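You operate a simulated robot arm through the tools that you are given. There is no shell and no other tool. Be economical: measure what you need, move in short steps, check, and stop when the job is done.

The job below is to be done with a simulated robot arm. You get a single attempt, and the scene is never put back.

TASK
Try the black panel: key on, green switch on, water at 3, then press the stop button.
Fine: first the yellow plug in and the supply on; the stop button stays down; leave the other switch off.

It is judged by the outcome, as a careful person would: the job done as asked, and still so three seconds after it is handed in. It fails if anything else is knocked over, pushed out of place, dropped, spilled or broken.

THE ROBOT
A 7-joint arm with a fingered hand, fixed in place. Base frame: the origin is at the foot of the arm, x ahead of it, y to its left, z up; the work surface is at about z = 91.9. Lengths are in cm, angles in rad, forces in N, time in s.
With the tool pointing down near the work surface it reaches from about 18 to 64 cm from the base axis. Its first joint turns from -2.007 to 2.007 rad. Payload 3.1 kg.
The tool frame sits at the grasp point between the pads (the TCP): z along the fingers, y along the line on which they close. The tips reach 2.2 cm beyond it. The gripper opens to 11.2 cm. The gripper's body begins 6 cm behind the TCP. The gripper is a hand of 3 fingers: y runs from the thumb to the fingers, the wrist lies at [0, 0, -21.8] in the tool frame.
Orientation is told as [roll, pitch, yaw] about the base's x, y, z axes, in that order, counted from this pose: with the fingers straight down and closing along the base's y, the tool's x points along the base's -x, its y along +y and its z along -z.

THE INTERFACE
- The arm moves only by the tool nudge_tool. Its argument "moves" is a list that holds one entry, the list of rows, each a list of 6 numbers: the turn, a rotation vector about the tool's x, y, z in rad, then the shift along the tool's x, y, z in cm. In form: [[[ax, ay, az, dx, dy, dz], ...]]. A call has 1 to 20 rows; each row shifts and turns the commanded pose from where the row before left it, along the tool's axes as they then stand. Each row takes 0.2 s and may step no farther than 5 cm and 0.15 rad from the row before; otherwise, the whole call is refused. Where a pose cannot be reached the arm comes as near as it can. A force on the tool above 60 N (or 10 N above the force at the start of the call, whichever is more), or a blocked arm, ends the call early, and 0.2 s more pass. In this call time passes only in rows, and 0.2 s behind the last. The reply holds the time, the measured pose of the TCP, the force on the tool along the base axes, the opening and the grip force, in the units named above and with some noise, with the torque about the TCP (base axes, N m) and any sound that the robot's microphone picked up.
- Cameras (640 x 400 px; columns grow to the right, rows downward): "scene" is fixed at [5.03, -64.85, 167.29]; the picture's right is [0.64, -0.77, 0.00], its down [-0.54, -0.45, -0.71] and it looks along [0.55, 0.45, -0.71] (base axes); focal length 276 px, centre (320, 200). "wrist" rides on the gripper at [6.6, 0.3, -8] in the tool frame; the picture's right is [-0.05, 1.00, 0.00], its down [-0.77, -0.04, -0.64] and it looks along [-0.64, -0.03, 0.77] (tool axes); focal length 275 px, centre (320, 200). There is no depth. A picture from a camera that has moved, and an enlarged one, comes with that camera's place and axes in the base frame and with its lens.
- snapshot(camera): a new picture of that camera. It takes no simulated time.
- lift_body(by): slides the trunk up (or, below 0, down) by that many cm; the arm rides with it, the base frame stays. It gives what a move gives, with no picture.
- move_fingers(finger1, finger2, thumb_bend): sets how far each is bent, from 0 (flat) to 1 (curled in); at 0.3 the hand is open as for a grip, at 0.7 the pads meet at the TCP. One left out holds its place. A second passes; each finger stops where it meets its share of the squeeze, and holds until it gets a number again. It is the only way to open and close the hand. It gives what a move gives, with no picture; readings hold the bend of each and the force on the fingers (four entries, about 0 where the hand has none), thumb and palm.
- enlarge(camera, box): a new picture of the part [left, top, right, bottom] of that camera's present view, enlarged. It takes no simulated time.
- hand_in(): hands the job in; it is judged then, once.

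Work in short steps. Places have to be worked out from the pictures, the camera data and where the tool is seen: move nearer, look again, correct. Check each grasp and each placing, and mend what went wrong. You have 120 turns and 84 pictures in all, those below and enlarged ones among them. Open the gripper and draw the arm clear of the work before you hand the job in, unless the task says otherwise; then end with one line.

The tools are called as name(argument=value, ...) on one line, values as JSON. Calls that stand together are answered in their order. nudge_tool: Moves the arm, as the interface text tells. Its arguments: {"type":"object","properties":{"moves":{"type":"array","items":{"type":"array","items":{"type":"array","items":{"type":"number"}}}}},"required":["moves"]} The other tools are called the same way: lift_body (by) slides the trunk up or down; move_fingers (finger1, finger2, thumb_bend) moves the fingers one by one; snapshot (camera) takes a picture; enlarge (camera, box) takes an enlarged picture of a part of a camera's view; hand_in () hands the job in.

At the start:

```text
time: 0.0
tool_pos: [40.17, -12.6, 131.55]
tcp_rot: [0.0, 0.0, 0.0]
ft_force: [0.3, -0.7, 0.4]
ft_torque: [0.01, 0.03, 0.02]
gripper_width: 11.2
gripper_force: 0.1
shape: jaw
bend: [0.3, 0.3, 0.3]
finger forces: [0.0, 0.1, 0.1, 0.1, 0.0, 0.0]
trunk travel left (down, up): [-87.5, 11.5]
```

scene: 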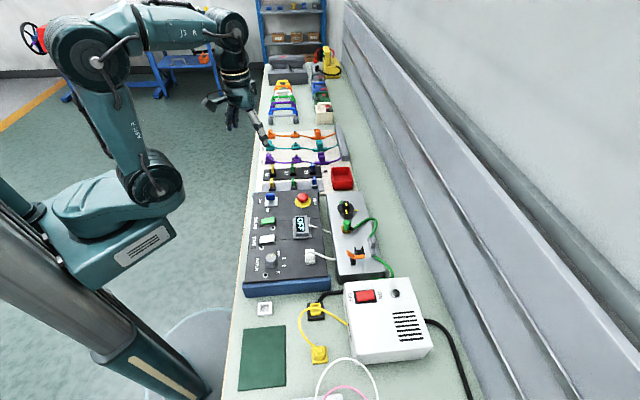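
wrist: 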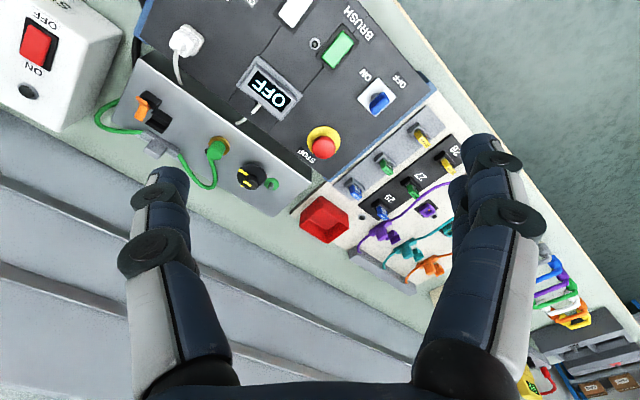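

I'll look closer at the panel and supply from the scene camera.

enlarge(camera="scene", box=[235, 180, 395, 300])

enlarge(camera="scene", box=[235, 270, 475, 400])

enlarge(camera="wrist", box=[100, 0, 480, 240])

```text
3.33 times, centred on (315, 240) of scene
camera zoom: at [5.03, -64.85, 167.29], right [0.64, -0.77, 0.0], down [-0.54, -0.45, -0.71], along [0.55, 0.45, -0.71], focal length 920 px, centre (337, 67)
```

zoom: 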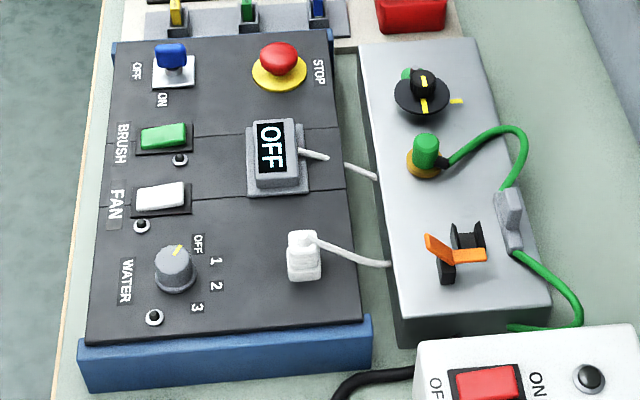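

```text
2.67 times, centred on (355, 335) of scene
camera zoom: at [5.03, -64.85, 167.29], right [0.64, -0.77, 0.0], down [-0.54, -0.45, -0.71], along [0.55, 0.45, -0.71], focal length 736 px, centre (227, -160)
```

zoom: 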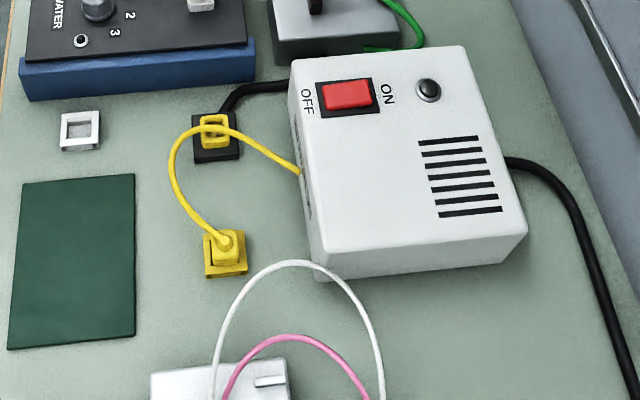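

```text
1.67 times, centred on (290, 120) of wrist
camera zoom: at [33.54, -12.27, 139.4], right [0.05, 1.0, 0.0], down [0.77, -0.04, 0.64], along [0.64, -0.03, -0.77], focal length 459 px, centre (370, 333)
```

zoom: 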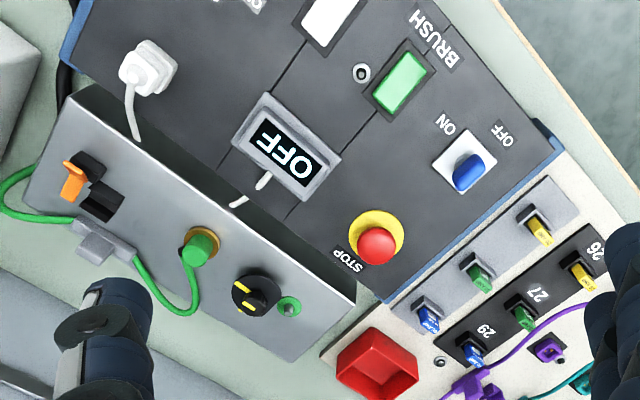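

The yellow plug seems parked at about (21.7,-51.5); its target socket (black/yellow) at about (29,-44). I move over that region for a closer look.

nudge_tool(moves=[[[0, 0, 0, 1.9, -3.4, 1.3], [0, 0, 0, 1.9, -3.4, 1.3], [0, 0, 0, 1.9, -3.4, 1.3], [0, 0, 0, 1.9, -3.4, 1.3], [0, 0, 0, 1.9, -3.4, 1.3], [0, 0, 0, 1.9, -3.4, 1.3], [0, 0, 0, 1.9, -3.4, 1.3], [0, 0, 0, 1.9, -3.4, 1.3], [0, 0, 0, 1.9, -3.4, 1.3], [0, 0, 0, 1.9, -3.4, 1.3]]])

snapshot(camera="wrist")

snapshot(camera="scene")

```text
time: 2.2
tool_pos: [21.02, -46.67, 118.18]
tcp_rot: [-0.001, 0.0, 0.001]
ft_force: [-0.6, -0.1, 0.4]
ft_torque: [0.0, 0.02, 0.01]
gripper_width: 11.18
gripper_force: 0.1
shape: jaw
bend: [0.3, 0.3, 0.3]
finger forces: [0.1, 0.0, 0.1, 0.0, 0.1, 0.0]
trunk travel left (down, up): [-87.5, 11.5]
```

```text
78 pictures are left
camera wrist: at [14.41, -46.3, 126.2], right [0.05, 1.0, 0.0], down [0.77, -0.04, 0.64], along [0.64, -0.03, -0.77], focal length 275 px, centre (320, 200)
```

wrist: 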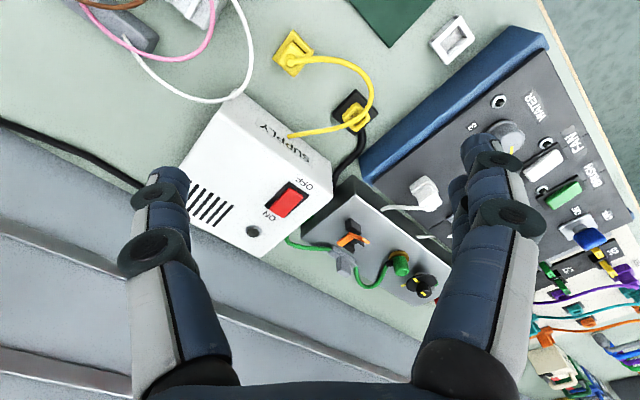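

```text
77 pictures are left
```

scene: 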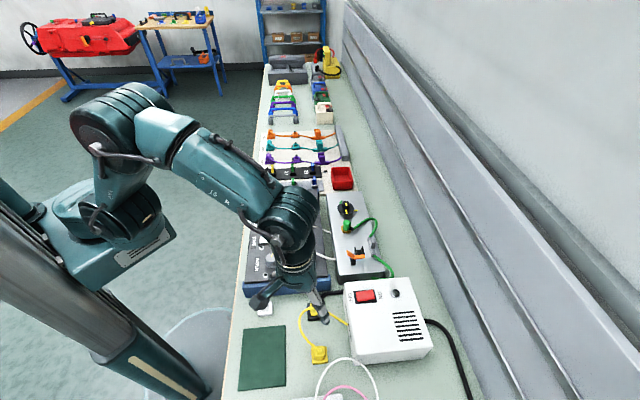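

enlarge(camera="wrist", box=[240, 10, 400, 150])

enlarge(camera="wrist", box=[200, 90, 360, 250])

```text
2.86 times, centred on (320, 80) of wrist
camera zoom: at [14.41, -46.3, 126.2], right [0.05, 1.0, 0.0], down [0.77, -0.04, 0.64], along [0.64, -0.03, -0.77], focal length 786 px, centre (320, 543)
```

zoom: 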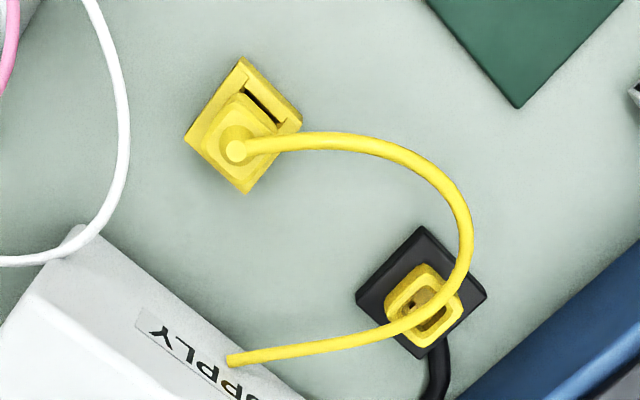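

```text
2.50 times, centred on (280, 170) of wrist
camera zoom: at [14.41, -46.3, 126.2], right [0.05, 1.0, 0.0], down [0.77, -0.04, 0.64], along [0.64, -0.03, -0.77], focal length 688 px, centre (420, 275)
```

zoom: 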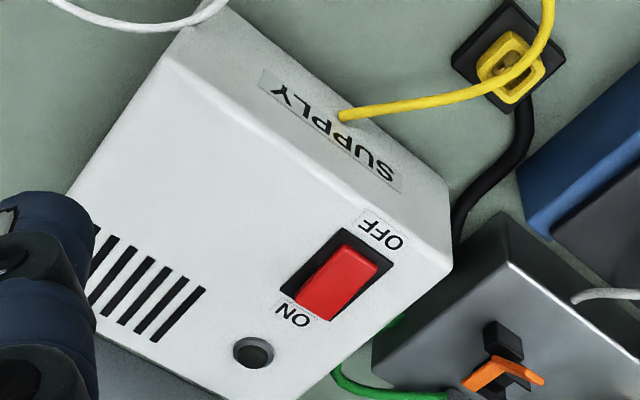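

The plug is near (21.4,-49.5), parked with a yaw of about 45°, and the socket is near (28.3,-42.4) with the same yaw. I move above the plug and turn the tool by -45° yaw, so it closes parallel to the supply box's side.

nudge_tool(moves=[[[0, 0, 0, 0, -1.4, 4], [0, 0, 0, -0.3, -1.4, 3], [0, 0, 0.131, 0, 0, 0], [0, 0, 0.131, 0, 0, 0], [0, 0, 0.131, 0, 0, 0], [0, 0, 0.131, 0, 0, 0], [0, 0, 0.131, 0, 0, 0], [0, 0, 0.131, 0, 0, 0]]])

snapshot(camera="wrist")

enlarge(camera="scene", box=[235, 240, 475, 400])

```text
time: 4.0
tool_pos: [21.55, -49.28, 111.4]
tcp_rot: [-0.001, 0.001, -0.789]
ft_force: [-0.1, -0.2, 1.0]
ft_torque: [-0.01, -0.01, 0.0]
gripper_width: 11.16
gripper_force: 0.1
shape: jaw
bend: [0.3, 0.3, 0.3]
finger forces: [0.1, 0.0, 0.1, 0.0, 0.0, 0.1]
trunk travel left (down, up): [-87.5, 11.5]
```

```text
74 pictures are left
camera wrist: at [17.02, -44.42, 119.4], right [0.74, 0.67, 0.0], down [0.52, -0.57, 0.64], along [0.43, -0.47, -0.77], focal length 275 px, centre (320, 200)
```

wrist: 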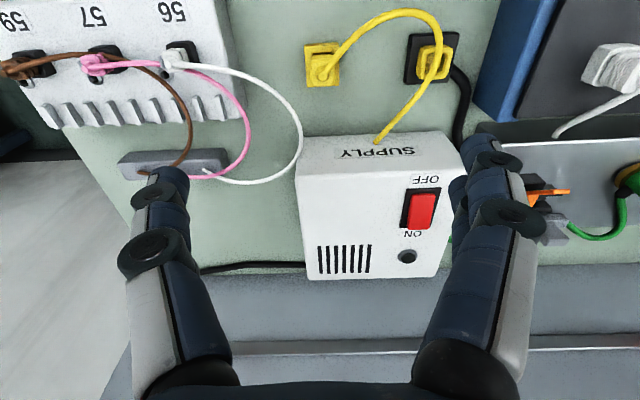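

```text
2.50 times, centred on (355, 320) of scene
camera zoom: at [5.03, -64.85, 167.29], right [0.64, -0.77, 0.0], down [-0.54, -0.45, -0.71], along [0.55, 0.45, -0.71], focal length 690 px, centre (232, -100)
```

zoom: 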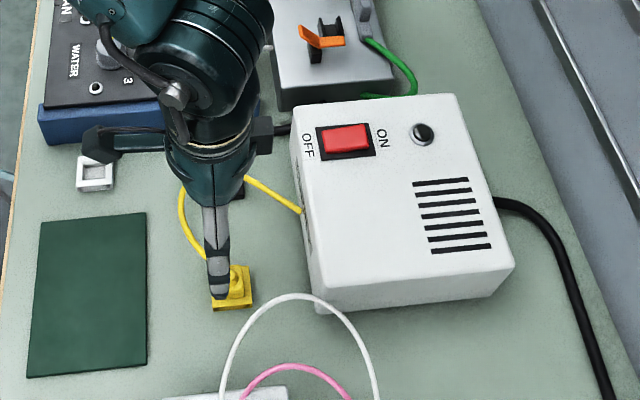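

Nicely aligned with the workbench now. Enlarging plug and socket.

enlarge(camera="wrist", box=[290, 0, 480, 150])

```text
2.67 times, centred on (385, 75) of wrist
camera zoom: at [17.02, -44.42, 119.4], right [0.74, 0.67, 0.0], down [0.52, -0.57, 0.64], along [0.43, -0.47, -0.77], focal length 734 px, centre (147, 533)
```

zoom: 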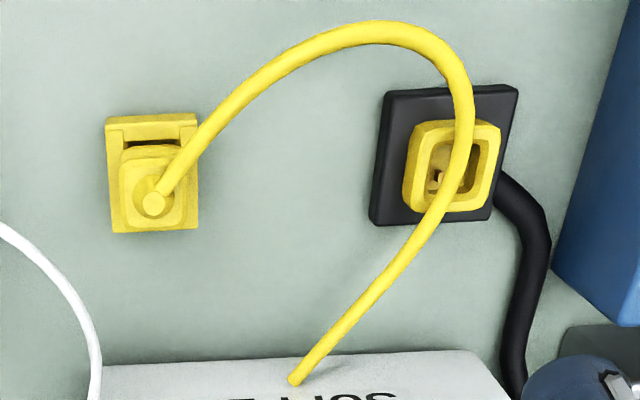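

The plug lies under the tool axis. I descend to z≈102 for a closer look, keeping the fingers open.

nudge_tool(moves=[[[0, 0, 0, 0, 0.1, 3], [0, 0, 0, 0, 0.1, 3], [0, 0, 0, 0, 0, 3]]])

snapshot(camera="wrist")

enlarge(camera="scene", box=[275, 290, 395, 400])

```text
time: 4.8
tool_pos: [21.62, -49.15, 102.43]
tcp_rot: [0.001, 0.0, -0.788]
ft_force: [-0.4, -0.3, 0.0]
ft_torque: [0.01, -0.01, 0.0]
gripper_width: 11.19
gripper_force: 0.0
shape: jaw
bend: [0.3, 0.3, 0.3]
finger forces: [0.1, 0.0, 0.0, 0.0, 0.0, 0.0]
trunk travel left (down, up): [-87.5, 11.5]
```

```text
71 pictures are left
camera wrist: at [17.21, -44.28, 110.39], right [0.74, 0.67, 0.0], down [0.52, -0.57, 0.64], along [0.43, -0.47, -0.77], focal length 275 px, centre (320, 200)
```

wrist: 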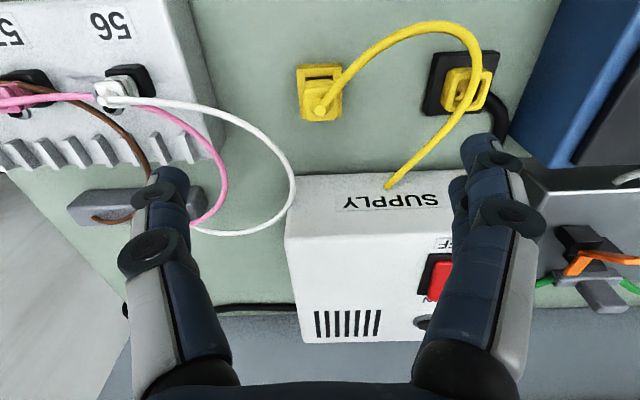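

```text
3.64 times, centred on (335, 345) of scene
camera zoom: at [5.03, -64.85, 167.29], right [0.64, -0.77, 0.0], down [-0.54, -0.45, -0.71], along [0.55, 0.45, -0.71], focal length 1004 px, centre (266, -327)
```

zoom: 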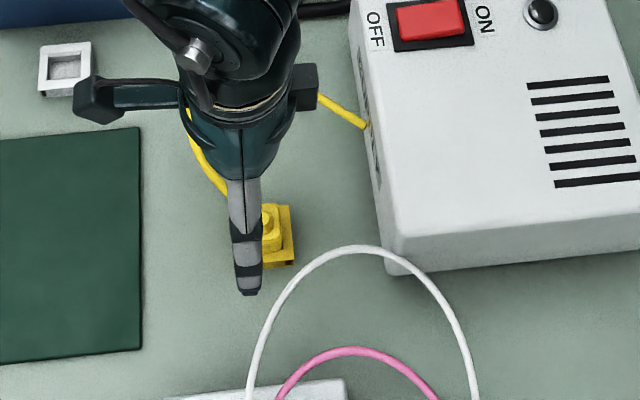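

enlarge(camera="wrist", box=[270, 40, 390, 140])

```text
4.00 times, centred on (330, 90) of wrist
camera zoom: at [17.21, -44.28, 110.39], right [0.74, 0.67, 0.0], down [0.52, -0.57, 0.64], along [0.43, -0.47, -0.77], focal length 1101 px, centre (280, 640)
```

zoom: 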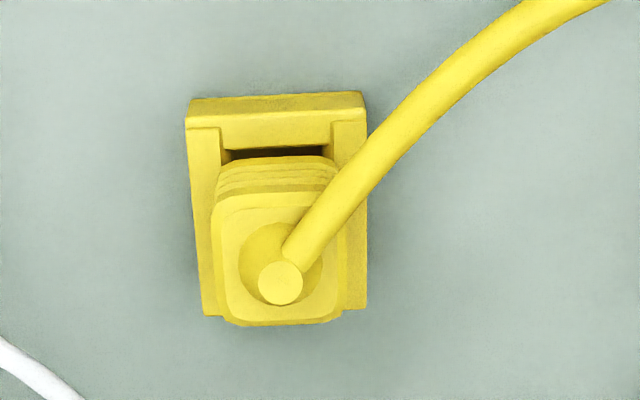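

Triangulating over both cameras and two wrist heights puts the plug top near z≈89 and the bench near z≈85 here, lower than stated. The knob is about 1.6 cm towards tool -x, so I shift there, descend cautiously and look again.

nudge_tool(moves=[[[0, 0, 0, -0.8, 0, 2.5], [0, 0, 0, -0.8, 0, 2.5]]])

snapshot(camera="wrist")

```text
time: 5.4
tool_pos: [22.82, -50.48, 97.46]
tcp_rot: [0.0, 0.0, -0.788]
ft_force: [-0.2, -0.2, -0.2]
ft_torque: [0.04, 0.0, -0.03]
gripper_width: 11.17
gripper_force: 0.0
shape: jaw
bend: [0.3, 0.3, 0.3]
finger forces: [0.0, 0.0, 0.1, 0.0, 0.1, 0.0]
trunk travel left (down, up): [-87.5, 11.5]
```

```text
68 pictures are left
camera wrist: at [18.32, -45.5, 105.42], right [0.74, 0.67, 0.0], down [0.52, -0.57, 0.64], along [0.43, -0.47, -0.77], focal length 275 px, centre (320, 200)
```

wrist: 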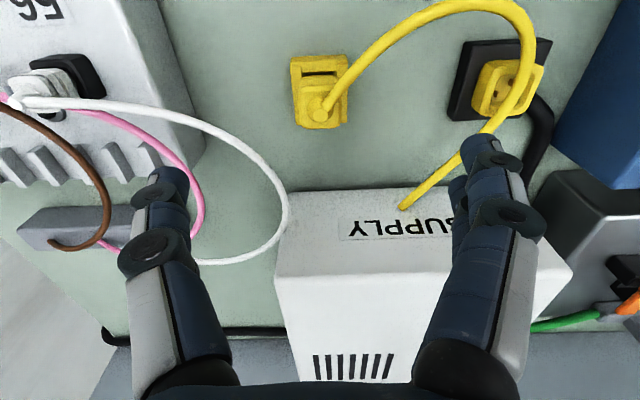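

The knob is on the tool axis about 9 cm beyond the TCP (z≈88). Before going lower I narrow the hand so the thumb misses the white cable.

move_fingers(finger1=0.47, finger2=0.47, thumb_bend=0.47)

nudge_tool(moves=[[[0, 0, 0, 0, 0, 2], [0, 0, 0, 0, 0, 2]]])

snapshot(camera="wrist")

enlarge(camera="scene", box=[275, 290, 395, 400])

```text
time: 6.4
tool_pos: [22.69, -50.46, 97.46]
tcp_rot: [-0.001, 0.0, -0.786]
ft_force: [0.2, 0.0, -0.1]
ft_torque: [0.01, 0.04, -0.02]
gripper_width: 6.42
gripper_force: 0.0
shape: fingers
bend: [0.47, 0.47, 0.47]
finger forces: [0.0, 0.0, 0.0, 0.1, 0.0, 0.0]
trunk travel left (down, up): [-87.5, 11.5]
```

```text
time: 7.0
tool_pos: [22.73, -50.33, 93.54]
tcp_rot: [0.0, -0.001, -0.786]
ft_force: [-0.5, 0.0, -0.2]
ft_torque: [-0.02, -0.01, -0.03]
gripper_width: 6.42
gripper_force: 0.1
shape: fingers
bend: [0.47, 0.47, 0.47]
finger forces: [0.0, 0.0, 0.1, 0.0, 0.0, 0.0]
trunk travel left (down, up): [-87.5, 11.5]
```

```text
67 pictures are left
camera wrist: at [18.16, -45.49, 101.42], right [0.74, 0.67, 0.0], down [0.52, -0.57, 0.64], along [0.43, -0.47, -0.77], focal length 275 px, centre (320, 200)
```

wrist: 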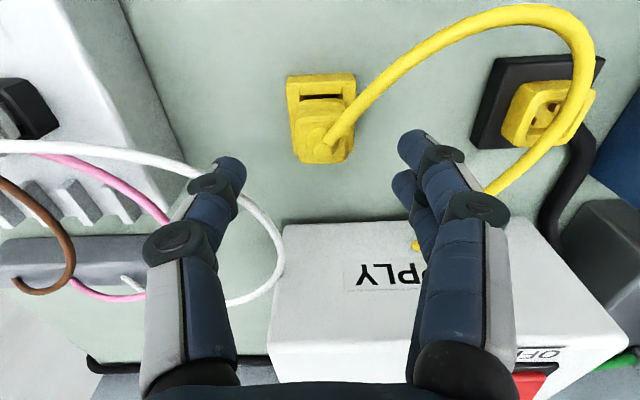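

```text
3.64 times, centred on (335, 345) of scene
camera zoom: at [5.03, -64.85, 167.29], right [0.64, -0.77, 0.0], down [-0.54, -0.45, -0.71], along [0.55, 0.45, -0.71], focal length 1004 px, centre (266, -327)
```

zoom: 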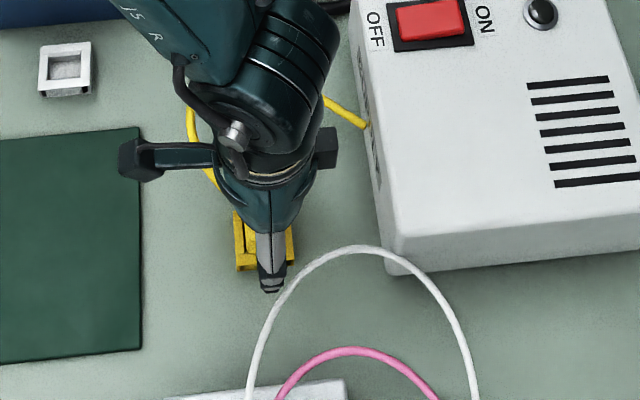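

The knob sits about 0.35 cm to +y and 5.3 cm below the TCP. I shift, descend 3 cm and check.

nudge_tool(moves=[[[0, 0, 0, 0, 0.35, 1.5], [0, 0, 0, 0, 0, 1.5]]])

snapshot(camera="wrist")

```text
time: 7.6
tool_pos: [22.95, -50.08, 90.34]
tcp_rot: [-0.001, 0.0, -0.787]
ft_force: [-0.2, 0.4, 0.4]
ft_torque: [0.01, 0.02, 0.02]
gripper_width: 6.4
gripper_force: 0.0
shape: fingers
bend: [0.47, 0.47, 0.47]
finger forces: [0.0, 0.2, 0.1, 0.0, 0.1, 0.0]
trunk travel left (down, up): [-87.5, 11.5]
```

```text
65 pictures are left
camera wrist: at [18.53, -45.17, 98.32], right [0.74, 0.67, 0.0], down [0.52, -0.57, 0.64], along [0.43, -0.47, -0.77], focal length 275 px, centre (320, 200)
```

wrist: 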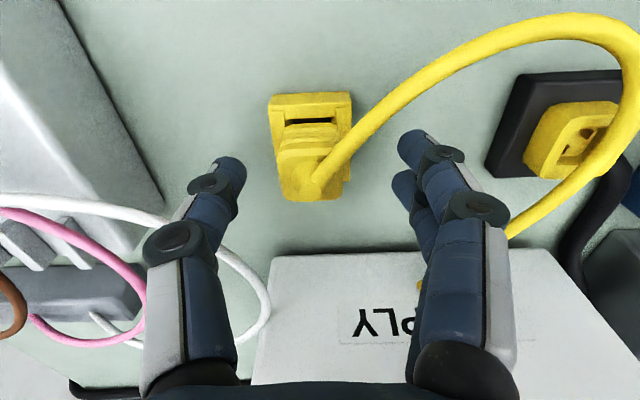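

enlarge(camera="wrist", box=[220, 80, 430, 230])

```text
2.67 times, centred on (325, 155) of wrist
camera zoom: at [18.53, -45.17, 98.32], right [0.74, 0.67, 0.0], down [0.52, -0.57, 0.64], along [0.43, -0.47, -0.77], focal length 734 px, centre (307, 320)
```

zoom: 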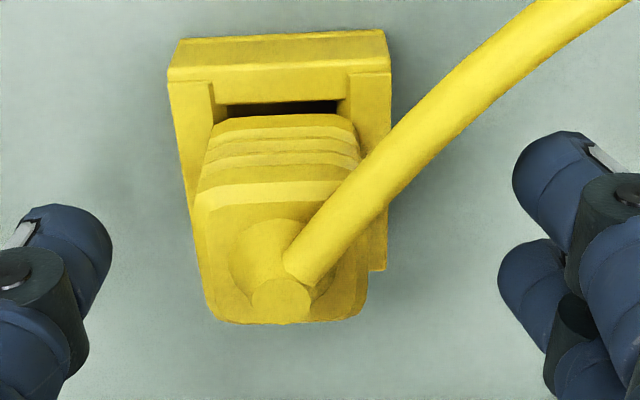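

Plug body is 0.4 cm to -y and slightly -x; holder top is near z≈86. I centre and go down to z≈88.6 so tips clear the holder.

nudge_tool(moves=[[[0, 0, 0, -0.2, -0.4, 0.7], [0, 0, 0, 0, 0, 1.0]]])

snapshot(camera="wrist")

enlarge(camera="scene", box=[275, 290, 395, 400])

```text
time: 8.2
tool_pos: [22.77, -50.51, 88.75]
tcp_rot: [0.001, -0.002, -0.787]
ft_force: [0.1, -0.1, -0.4]
ft_torque: [0.03, -0.01, 0.01]
gripper_width: 6.41
gripper_force: 0.2
shape: fingers
bend: [0.47, 0.47, 0.47]
finger forces: [0.1, 0.0, 0.0, 0.0, 0.0, 0.1]
trunk travel left (down, up): [-87.5, 11.5]
```

```text
63 pictures are left
camera wrist: at [18.38, -45.66, 96.66], right [0.74, 0.67, 0.0], down [0.52, -0.57, 0.64], along [0.43, -0.47, -0.77], focal length 275 px, centre (320, 200)
```

wrist: 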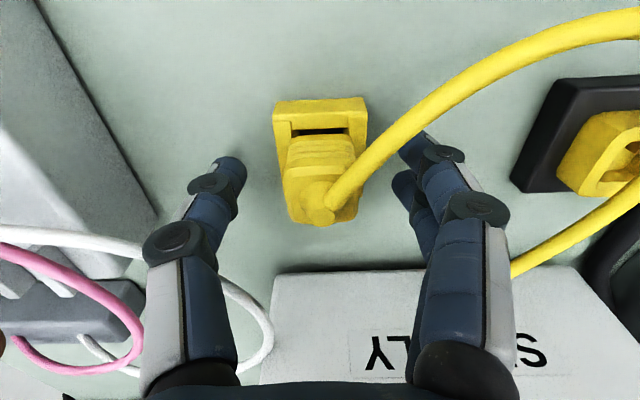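

```text
3.64 times, centred on (335, 345) of scene
camera zoom: at [5.03, -64.85, 167.29], right [0.64, -0.77, 0.0], down [-0.54, -0.45, -0.71], along [0.55, 0.45, -0.71], focal length 1004 px, centre (266, -327)
```

zoom: 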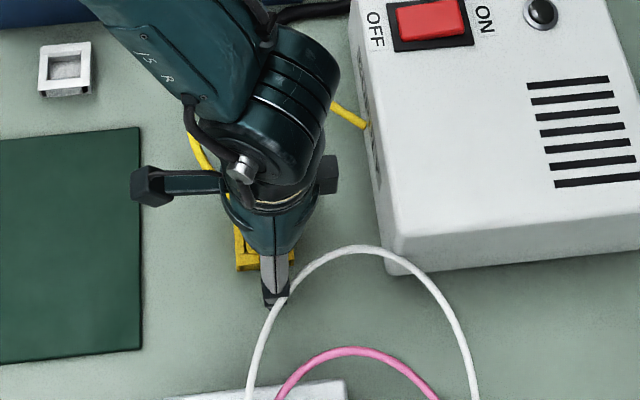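

Plug is between thumb and the finger pair. Closing now.

move_fingers(finger1=0.58, finger2=0.58, thumb_bend=0.58)

enlarge(camera="wrist", box=[200, 80, 440, 240])

```text
time: 9.2
tool_pos: [22.94, -50.63, 88.75]
tcp_rot: [0.001, 0.002, -0.786]
ft_force: [0.2, 0.3, -0.3]
ft_torque: [-0.03, -0.03, -0.03]
gripper_width: 3.67
gripper_force: 0.0
shape: fingers
bend: [0.56, 0.56, 0.57]
finger forces: [0.4, 0.4, 0.1, 0.0, 0.1, 0.0]
trunk travel left (down, up): [-87.5, 11.5]
```

```text
2.50 times, centred on (320, 160) of wrist
camera zoom: at [18.39, -45.66, 96.67], right [0.74, 0.67, 0.0], down [0.52, -0.57, 0.64], along [0.43, -0.47, -0.77], focal length 688 px, centre (320, 300)
```

zoom: 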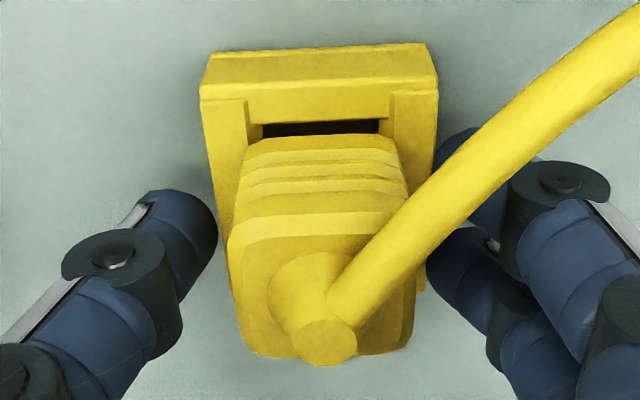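

The width of 3.67 cm equals the holder's, so the tips are probably touching the holder walls. I reopen a little, rise 0.6 cm and close again.

move_fingers(finger1=0.52, finger2=0.52, thumb_bend=0.52)

nudge_tool(moves=[[[0, 0, 0, 0, 0, -0.6]]])

move_fingers(finger1=0.63, finger2=0.63, thumb_bend=0.63)

enlarge(camera="wrist", box=[200, 80, 440, 240])

```text
time: 10.2
tool_pos: [22.84, -50.55, 88.67]
tcp_rot: [-0.002, -0.001, -0.787]
ft_force: [0.3, 0.3, -0.6]
ft_torque: [0.0, 0.02, -0.01]
gripper_width: 4.85
gripper_force: 0.0
shape: fingers
bend: [0.52, 0.52, 0.52]
finger forces: [0.1, 0.0, 0.1, 0.1, 0.0, 0.0]
trunk travel left (down, up): [-87.5, 11.5]
```

```text
time: 10.6
tool_pos: [22.79, -50.6, 89.31]
tcp_rot: [-0.001, -0.001, -0.785]
ft_force: [-0.5, -0.4, -1.0]
ft_torque: [0.0, -0.03, 0.01]
gripper_width: 4.89
gripper_force: 0.0
shape: fingers
bend: [0.52, 0.52, 0.52]
finger forces: [0.0, 0.0, 0.0, 0.1, 0.0, 0.0]
trunk travel left (down, up): [-87.5, 11.5]
```

```text
time: 11.6
tool_pos: [22.72, -50.61, 89.31]
tcp_rot: [0.0, 0.001, -0.785]
ft_force: [-0.2, 0.4, -0.1]
ft_torque: [-0.01, -0.02, -0.01]
gripper_width: 2.34
gripper_force: 2.0
shape: fingers
bend: [0.61, 0.62, 0.62]
finger forces: [0.8, 0.7, 0.0, 0.0, 1.4, 0.0]
trunk travel left (down, up): [-87.5, 11.5]
```

```text
2.50 times, centred on (320, 160) of wrist
camera zoom: at [18.37, -45.65, 97.26], right [0.74, 0.67, 0.0], down [0.52, -0.57, 0.64], along [0.43, -0.47, -0.77], focal length 688 px, centre (320, 300)
```

zoom: 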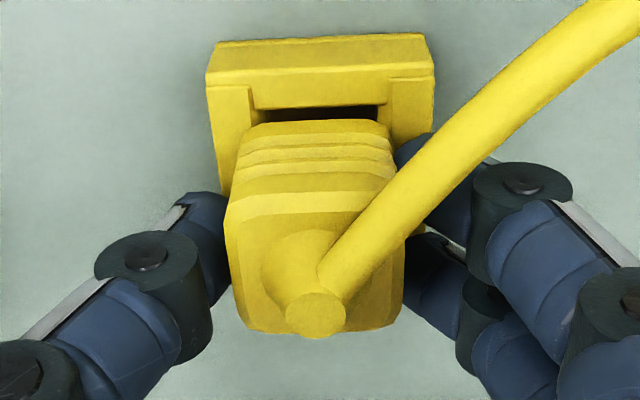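

The plug is now held (2.34 cm wide, balanced forces). I squeeze firmer and lift it 1.5 cm to test.

move_fingers(finger1=0.72, finger2=0.72, thumb_bend=0.72)

nudge_tool(moves=[[[0, 0, 0, 0, 0, -0.5], [0, 0, 0, 0, 0, -0.5], [0, 0, 0, 0, 0, -0.5]]])

snapshot(camera="wrist")

```text
time: 12.6
tool_pos: [22.78, -50.59, 89.22]
tcp_rot: [0.0, 0.0, -0.788]
ft_force: [0.1, 0.3, -0.6]
ft_torque: [0.02, -0.03, -0.02]
gripper_width: 2.06
gripper_force: 11.2
shape: fingers
bend: [0.66, 0.66, 0.65]
finger forces: [5.9, 5.8, 0.1, 0.0, 11.5, 0.0]
trunk travel left (down, up): [-87.5, 11.5]
```

```text
time: 13.4
tool_pos: [22.82, -50.66, 90.86]
tcp_rot: [0.0, 0.001, -0.786]
ft_force: [0.9, -0.3, -0.4]
ft_torque: [-0.02, -0.02, 0.01]
gripper_width: 2.03
gripper_force: 11.3
shape: fingers
bend: [0.66, 0.66, 0.65]
finger forces: [5.7, 5.6, 0.0, 0.0, 11.6, 0.0]
trunk travel left (down, up): [-87.5, 11.5]
```

```text
59 pictures are left
camera wrist: at [18.35, -45.69, 98.77], right [0.74, 0.67, 0.0], down [0.52, -0.57, 0.64], along [0.43, -0.47, -0.77], focal length 275 px, centre (320, 200)
```

wrist: 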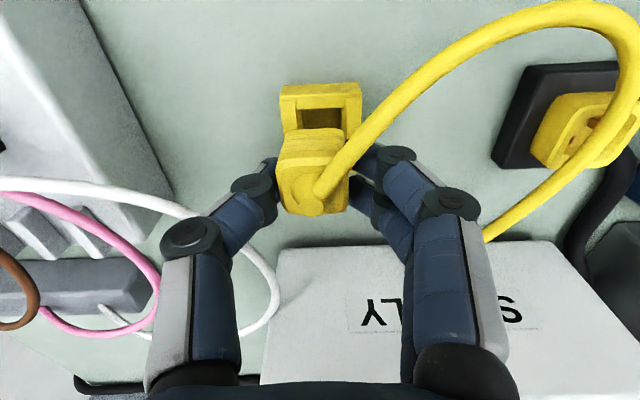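

The plug came up with the hand. I lift another 6 cm and look at the socket.

nudge_tool(moves=[[[0, 0, 0, 0, 0, -1.5], [0, 0, 0, 0, 0, -1.5], [0, 0, 0, 0, 0, -1.5], [0, 0, 0, 0, 0, -1.5]]])

snapshot(camera="wrist")

enlarge(camera="scene", box=[255, 270, 395, 400])

```text
time: 14.4
tool_pos: [22.89, -50.63, 96.99]
tcp_rot: [0.001, 0.0, -0.786]
ft_force: [0.5, -0.4, -0.4]
ft_torque: [0.01, -0.02, 0.04]
gripper_width: 2.05
gripper_force: 11.3
shape: fingers
bend: [0.66, 0.66, 0.65]
finger forces: [5.8, 5.7, 0.0, 0.0, 11.6, 0.0]
trunk travel left (down, up): [-87.5, 11.5]
```

```text
58 pictures are left
camera wrist: at [18.36, -45.66, 104.91], right [0.74, 0.67, 0.0], down [0.52, -0.57, 0.64], along [0.43, -0.47, -0.77], focal length 275 px, centre (320, 200)
```

wrist: 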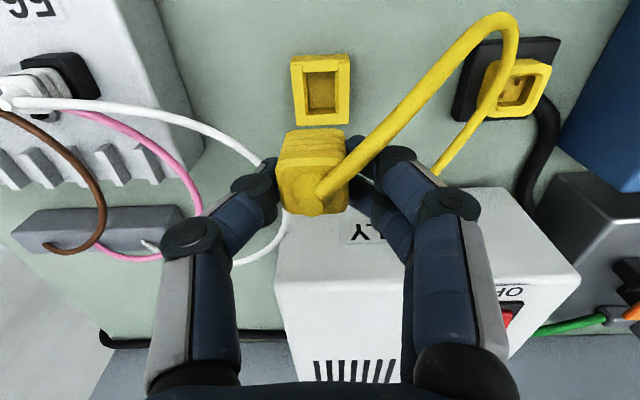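

```text
3.08 times, centred on (325, 335) of scene
camera zoom: at [5.03, -64.85, 167.29], right [0.64, -0.77, 0.0], down [-0.54, -0.45, -0.71], along [0.55, 0.45, -0.71], focal length 850 px, centre (305, -215)
```

zoom: 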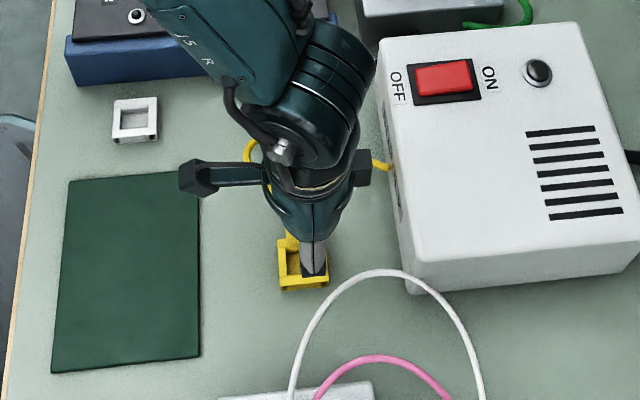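

enlarge(camera="wrist", box=[430, 20, 590, 130])

enlarge(camera="wrist", box=[260, 40, 390, 130])

```text
3.64 times, centred on (510, 75) of wrist
camera zoom: at [18.36, -45.66, 104.91], right [0.74, 0.67, 0.0], down [0.52, -0.57, 0.64], along [0.43, -0.47, -0.77], focal length 1001 px, centre (-371, 654)
```

zoom: 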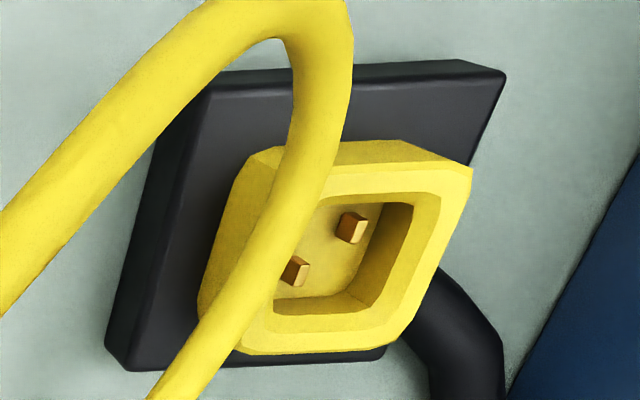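

```text
4.44 times, centred on (325, 85) of wrist
camera zoom: at [18.36, -45.66, 104.91], right [0.74, 0.67, 0.0], down [0.52, -0.57, 0.64], along [0.43, -0.47, -0.77], focal length 1224 px, centre (298, 711)
```

zoom: 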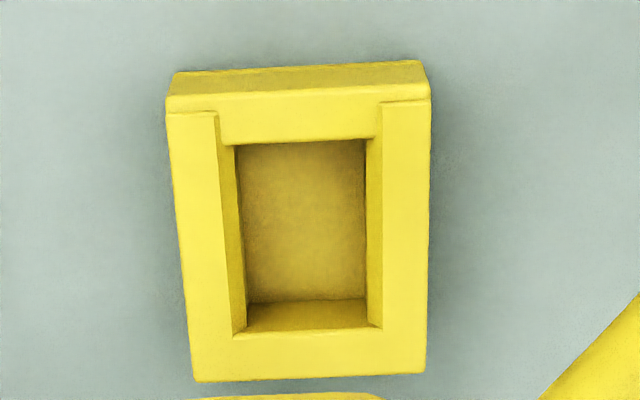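

The plug is held well; both holder and socket share the tool's yaw, and the socket lies about 12.5 cm along tool +y. I move most of the way at this height and look again.

nudge_tool(moves=[[[0, 0, 0, 0, 2.5, 0], [0, 0, 0, 0, 2.5, 0], [0, 0, 0, 0, 2.5, 0], [0, 0, 0, 0, 1.5, 0]]])

snapshot(camera="wrist")

enlarge(camera="scene", box=[255, 250, 395, 380])

```text
time: 15.4
tool_pos: [29.37, -44.23, 96.91]
tcp_rot: [0.0, 0.0, -0.788]
ft_force: [-0.7, 0.2, -0.2]
ft_torque: [0.02, 0.0, -0.02]
gripper_width: 2.06
gripper_force: 11.3
shape: fingers
bend: [0.66, 0.67, 0.65]
finger forces: [5.6, 5.7, 0.0, 0.1, 11.6, 0.1]
trunk travel left (down, up): [-87.5, 11.5]
```

```text
54 pictures are left
camera wrist: at [24.88, -39.27, 104.77], right [0.74, 0.67, 0.0], down [0.52, -0.57, 0.64], along [0.43, -0.47, -0.77], focal length 275 px, centre (320, 200)
```

wrist: 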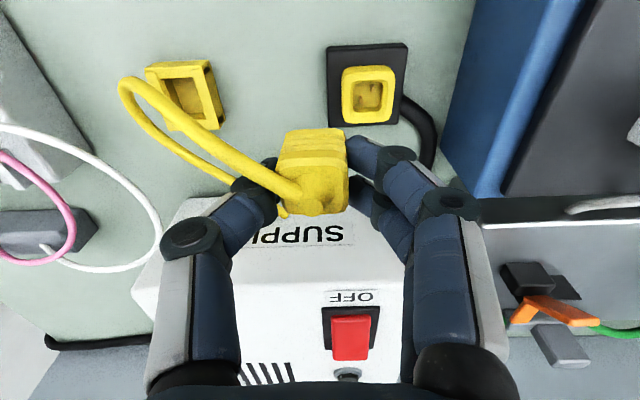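

```text
3.08 times, centred on (325, 315) of scene
camera zoom: at [5.03, -64.85, 167.29], right [0.64, -0.77, 0.0], down [-0.54, -0.45, -0.71], along [0.55, 0.45, -0.71], focal length 850 px, centre (305, -154)
```

zoom: 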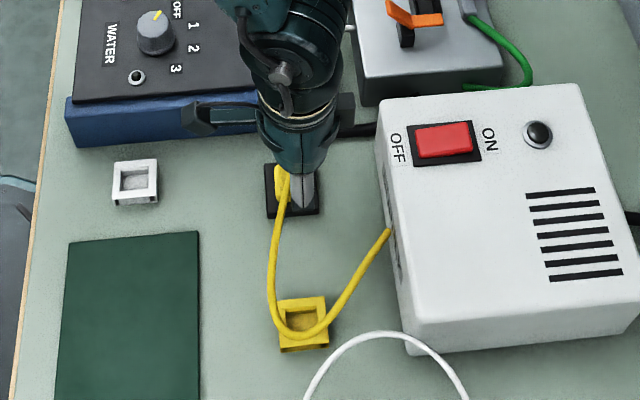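

enlarge(camera="wrist", box=[310, 30, 430, 130])

enlarge(camera="wrist", box=[240, 110, 400, 230])

```text
4.00 times, centred on (370, 80) of wrist
camera zoom: at [24.88, -39.27, 104.77], right [0.74, 0.67, 0.0], down [0.52, -0.57, 0.64], along [0.43, -0.47, -0.77], focal length 1101 px, centre (120, 680)
```

zoom: 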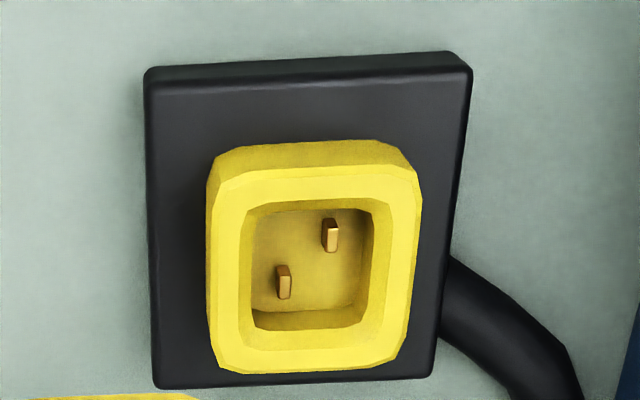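

```text
3.33 times, centred on (320, 170) of wrist
camera zoom: at [24.88, -39.27, 104.77], right [0.74, 0.67, 0.0], down [0.52, -0.57, 0.64], along [0.43, -0.47, -0.77], focal length 918 px, centre (320, 300)
```

zoom: 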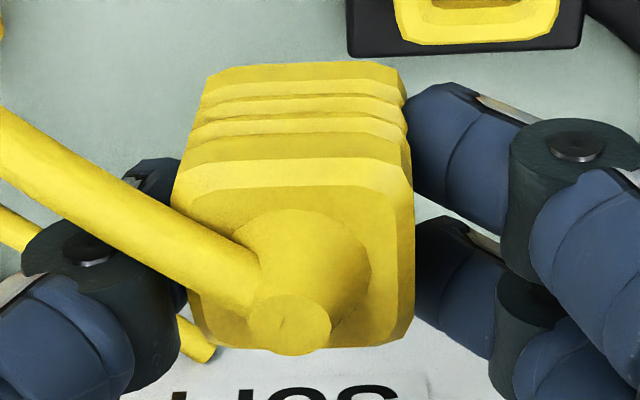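

The socket centre measures (+0.33,+3.04) cm from the TCP in tool axes, with the collar rim at z≈87.6 and two diagonal prongs. I move above it, go down to z≈93.5 and compare alignment.

nudge_tool(moves=[[[0, 0, 0, 0, 1.55, 0], [0, 0, 0, 0.1, 1.5, 0], [0, 0, 0, 0, 0, 1.7], [0, 0, 0, 0, 0, 1.7]]])

enlarge(camera="wrist", box=[220, 60, 420, 220])

enlarge(camera="scene", box=[280, 270, 360, 330])

```text
time: 16.4
tool_pos: [31.34, -41.95, 93.34]
tcp_rot: [-0.001, 0.001, -0.787]
ft_force: [0.2, 0.0, 0.4]
ft_torque: [0.02, -0.07, 0.02]
gripper_width: 2.05
gripper_force: 11.3
shape: fingers
bend: [0.67, 0.67, 0.65]
finger forces: [5.7, 5.8, 0.0, 0.0, 11.6, 0.0]
trunk travel left (down, up): [-87.5, 11.5]
```

```text
2.50 times, centred on (320, 140) of wrist
camera zoom: at [26.88, -37.02, 101.36], right [0.74, 0.67, 0.0], down [0.52, -0.57, 0.64], along [0.43, -0.47, -0.77], focal length 688 px, centre (320, 350)
```

zoom: 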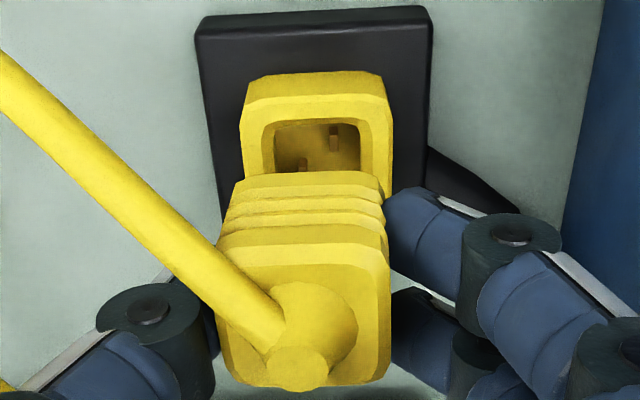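

```text
6.67 times, centred on (320, 300) of scene
camera zoom: at [5.03, -64.85, 167.29], right [0.64, -0.77, 0.0], down [-0.54, -0.45, -0.71], along [0.55, 0.45, -0.71], focal length 1841 px, centre (320, -467)
```

zoom: 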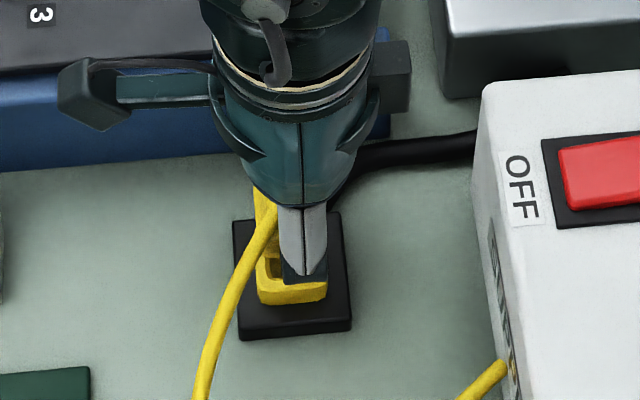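

Scene view shows the plug sits ~0.6 cm toward tool +x in the hand. I zoom in further to compare plug and collar edges.

enlarge(camera="scene", box=[305, 290, 340, 316])

```text
15.38 times, centred on (322, 303) of scene
camera zoom: at [5.03, -64.85, 167.29], right [0.64, -0.77, 0.0], down [-0.54, -0.45, -0.71], along [0.55, 0.45, -0.71], focal length 4249 px, centre (282, -1385)
```

zoom: 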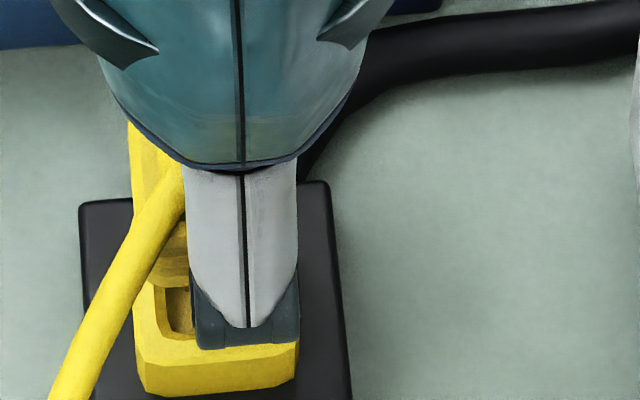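

Plug needs about -0.3 in x and +0.1 in y to sit over the collar. I correct and lower 1.2 cm.

nudge_tool(moves=[[[0, 0, 0, -0.3, 0.1, 0], [0, 0, 0, 0, 0, 0.6], [0, 0, 0, 0, 0, 0.6]]])

enlarge(camera="wrist", box=[220, 60, 420, 220])

enlarge(camera="scene", box=[305, 290, 340, 316])

```text
time: 17.2
tool_pos: [31.55, -42.25, 92.32]
tcp_rot: [0.0, 0.0, -0.787]
ft_force: [-0.9, -0.3, -0.5]
ft_torque: [-0.01, 0.01, 0.02]
gripper_width: 2.04
gripper_force: 11.2
shape: fingers
bend: [0.67, 0.67, 0.65]
finger forces: [5.8, 5.7, 0.1, 0.1, 11.5, 0.0]
trunk travel left (down, up): [-87.5, 11.5]
```

```text
2.50 times, centred on (320, 140) of wrist
camera zoom: at [27.14, -37.24, 100.22], right [0.74, 0.67, 0.0], down [0.52, -0.57, 0.64], along [0.43, -0.47, -0.77], focal length 688 px, centre (320, 350)
```

zoom: 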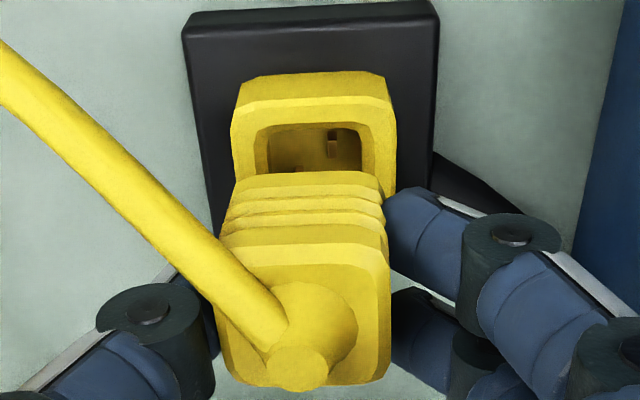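

```text
15.38 times, centred on (322, 303) of scene
camera zoom: at [5.03, -64.85, 167.29], right [0.64, -0.77, 0.0], down [-0.54, -0.45, -0.71], along [0.55, 0.45, -0.71], focal length 4249 px, centre (282, -1385)
```

zoom: 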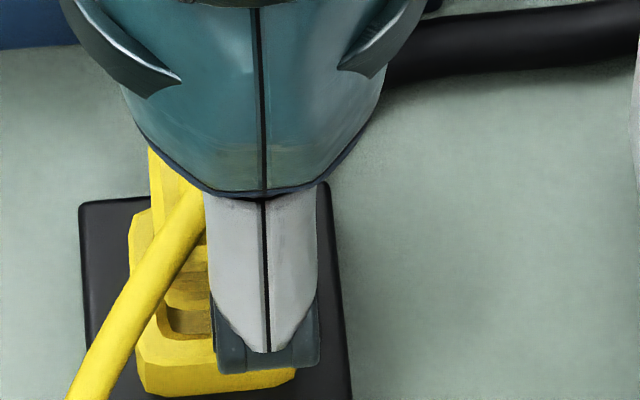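

nudge_tool(moves=[[[0, 0, 0, 0.1, 0.1, 0], [0, 0, 0, 0, 0, 0.5], [0, 0, 0, 0, 0, 0.4]]])

enlarge(camera="wrist", box=[220, 60, 420, 220])

enlarge(camera="scene", box=[305, 290, 340, 316])

```text
time: 18.0
tool_pos: [31.68, -42.03, 91.36]
tcp_rot: [0.0, 0.0, -0.787]
ft_force: [0.4, 0.1, -0.7]
ft_torque: [-0.01, 0.01, 0.0]
gripper_width: 2.05
gripper_force: 11.6
shape: fingers
bend: [0.67, 0.67, 0.65]
finger forces: [5.8, 5.8, 0.0, 0.1, 11.6, 0.1]
trunk travel left (down, up): [-87.5, 11.5]
```

```text
2.50 times, centred on (320, 140) of wrist
camera zoom: at [27.14, -37.11, 99.29], right [0.74, 0.67, 0.0], down [0.52, -0.57, 0.64], along [0.43, -0.47, -0.77], focal length 688 px, centre (320, 350)
```

zoom: 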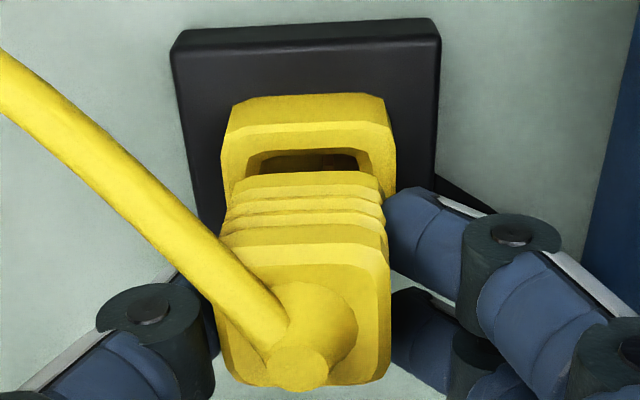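

```text
15.38 times, centred on (322, 303) of scene
camera zoom: at [5.03, -64.85, 167.29], right [0.64, -0.77, 0.0], down [-0.54, -0.45, -0.71], along [0.55, 0.45, -0.71], focal length 4249 px, centre (282, -1385)
```

zoom: 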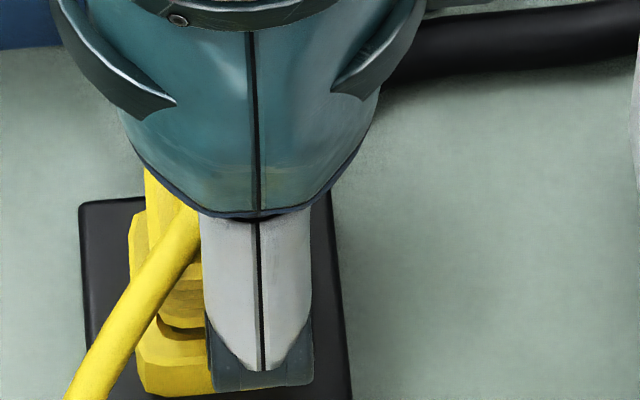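

Alignment in y is good now and x is close. I descend in small steps, watching the force.

nudge_tool(moves=[[[0, 0, 0, 0, 0, 0.3], [0, 0, 0, 0, 0, 0.3], [0, 0, 0, 0, 0, 0.3]]])

enlarge(camera="wrist", box=[220, 60, 420, 220])

```text
time: 18.8
tool_pos: [31.59, -42.0, 90.51]
tcp_rot: [0.001, 0.0, -0.787]
ft_force: [1.0, -0.9, 8.4]
ft_torque: [-0.01, 0.05, 0.05]
gripper_width: 2.01
gripper_force: 13.5
shape: fingers
bend: [0.68, 0.67, 0.66]
finger forces: [6.8, 6.2, 0.1, 0.1, 12.7, 0.0]
trunk travel left (down, up): [-87.5, 11.5]
```

```text
2.50 times, centred on (320, 140) of wrist
camera zoom: at [27.12, -37.06, 98.42], right [0.74, 0.67, 0.0], down [0.52, -0.57, 0.64], along [0.43, -0.47, -0.77], focal length 688 px, centre (320, 350)
```

zoom: 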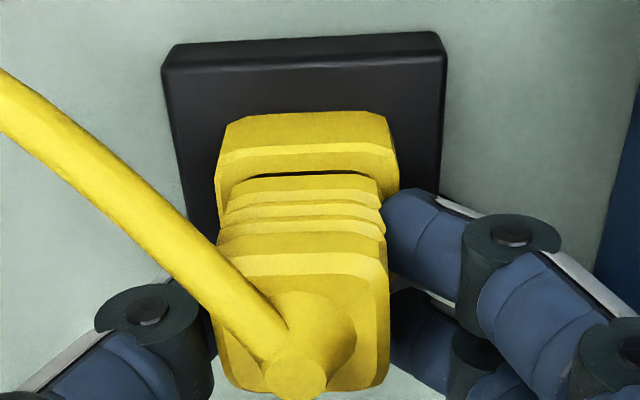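

8 N upward: contact has begun. Looking from the scene side and pressing slightly to learn whether it is sliding in.

enlarge(camera="scene", box=[305, 290, 340, 316])

nudge_tool(moves=[[[0, 0, 0, 0, 0, 0.15]]])

```text
15.38 times, centred on (322, 303) of scene
camera zoom: at [5.03, -64.85, 167.29], right [0.64, -0.77, 0.0], down [-0.54, -0.45, -0.71], along [0.55, 0.45, -0.71], focal length 4249 px, centre (282, -1385)
```

zoom: 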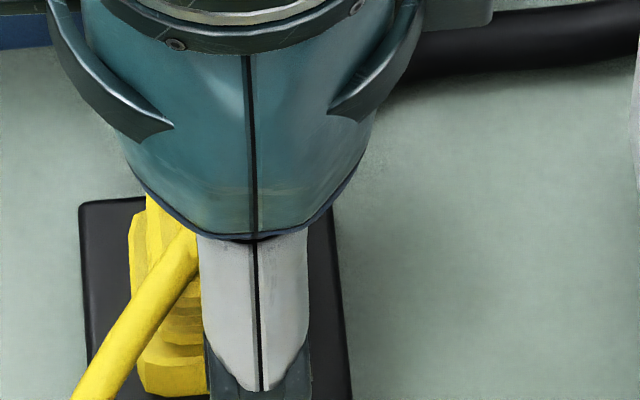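

```text
time: 19.2
tool_pos: [31.68, -42.06, 90.43]
tcp_rot: [0.002, -0.004, -0.788]
ft_force: [1.8, -1.3, 14.8]
ft_torque: [-0.01, 0.03, 0.0]
gripper_width: 2.01
gripper_force: 14.0
shape: fingers
bend: [0.69, 0.68, 0.66]
finger forces: [7.4, 7.1, 0.0, 0.0, 13.3, 0.0]
trunk travel left (down, up): [-87.5, 11.5]
```

Blocked at 15 N, with the side reaction pushing the tool to -x. I ease off and step to -x while lightly loaded.

nudge_tool(moves=[[[0, 0, 0, 0, 0, -0.2], [0, 0, 0, -0.2, 0, 0], [0, 0, 0, 0, 0, 0.2]]])

```text
time: 20.0
tool_pos: [31.55, -41.95, 90.31]
tcp_rot: [0.0, -0.002, -0.787]
ft_force: [-2.2, 0.8, 13.2]
ft_torque: [0.01, 0.1, -0.01]
gripper_width: 1.99
gripper_force: 13.0
shape: fingers
bend: [0.69, 0.68, 0.66]
finger forces: [6.7, 5.6, 0.0, 0.1, 13.4, 0.0]
trunk travel left (down, up): [-87.5, 11.5]
```

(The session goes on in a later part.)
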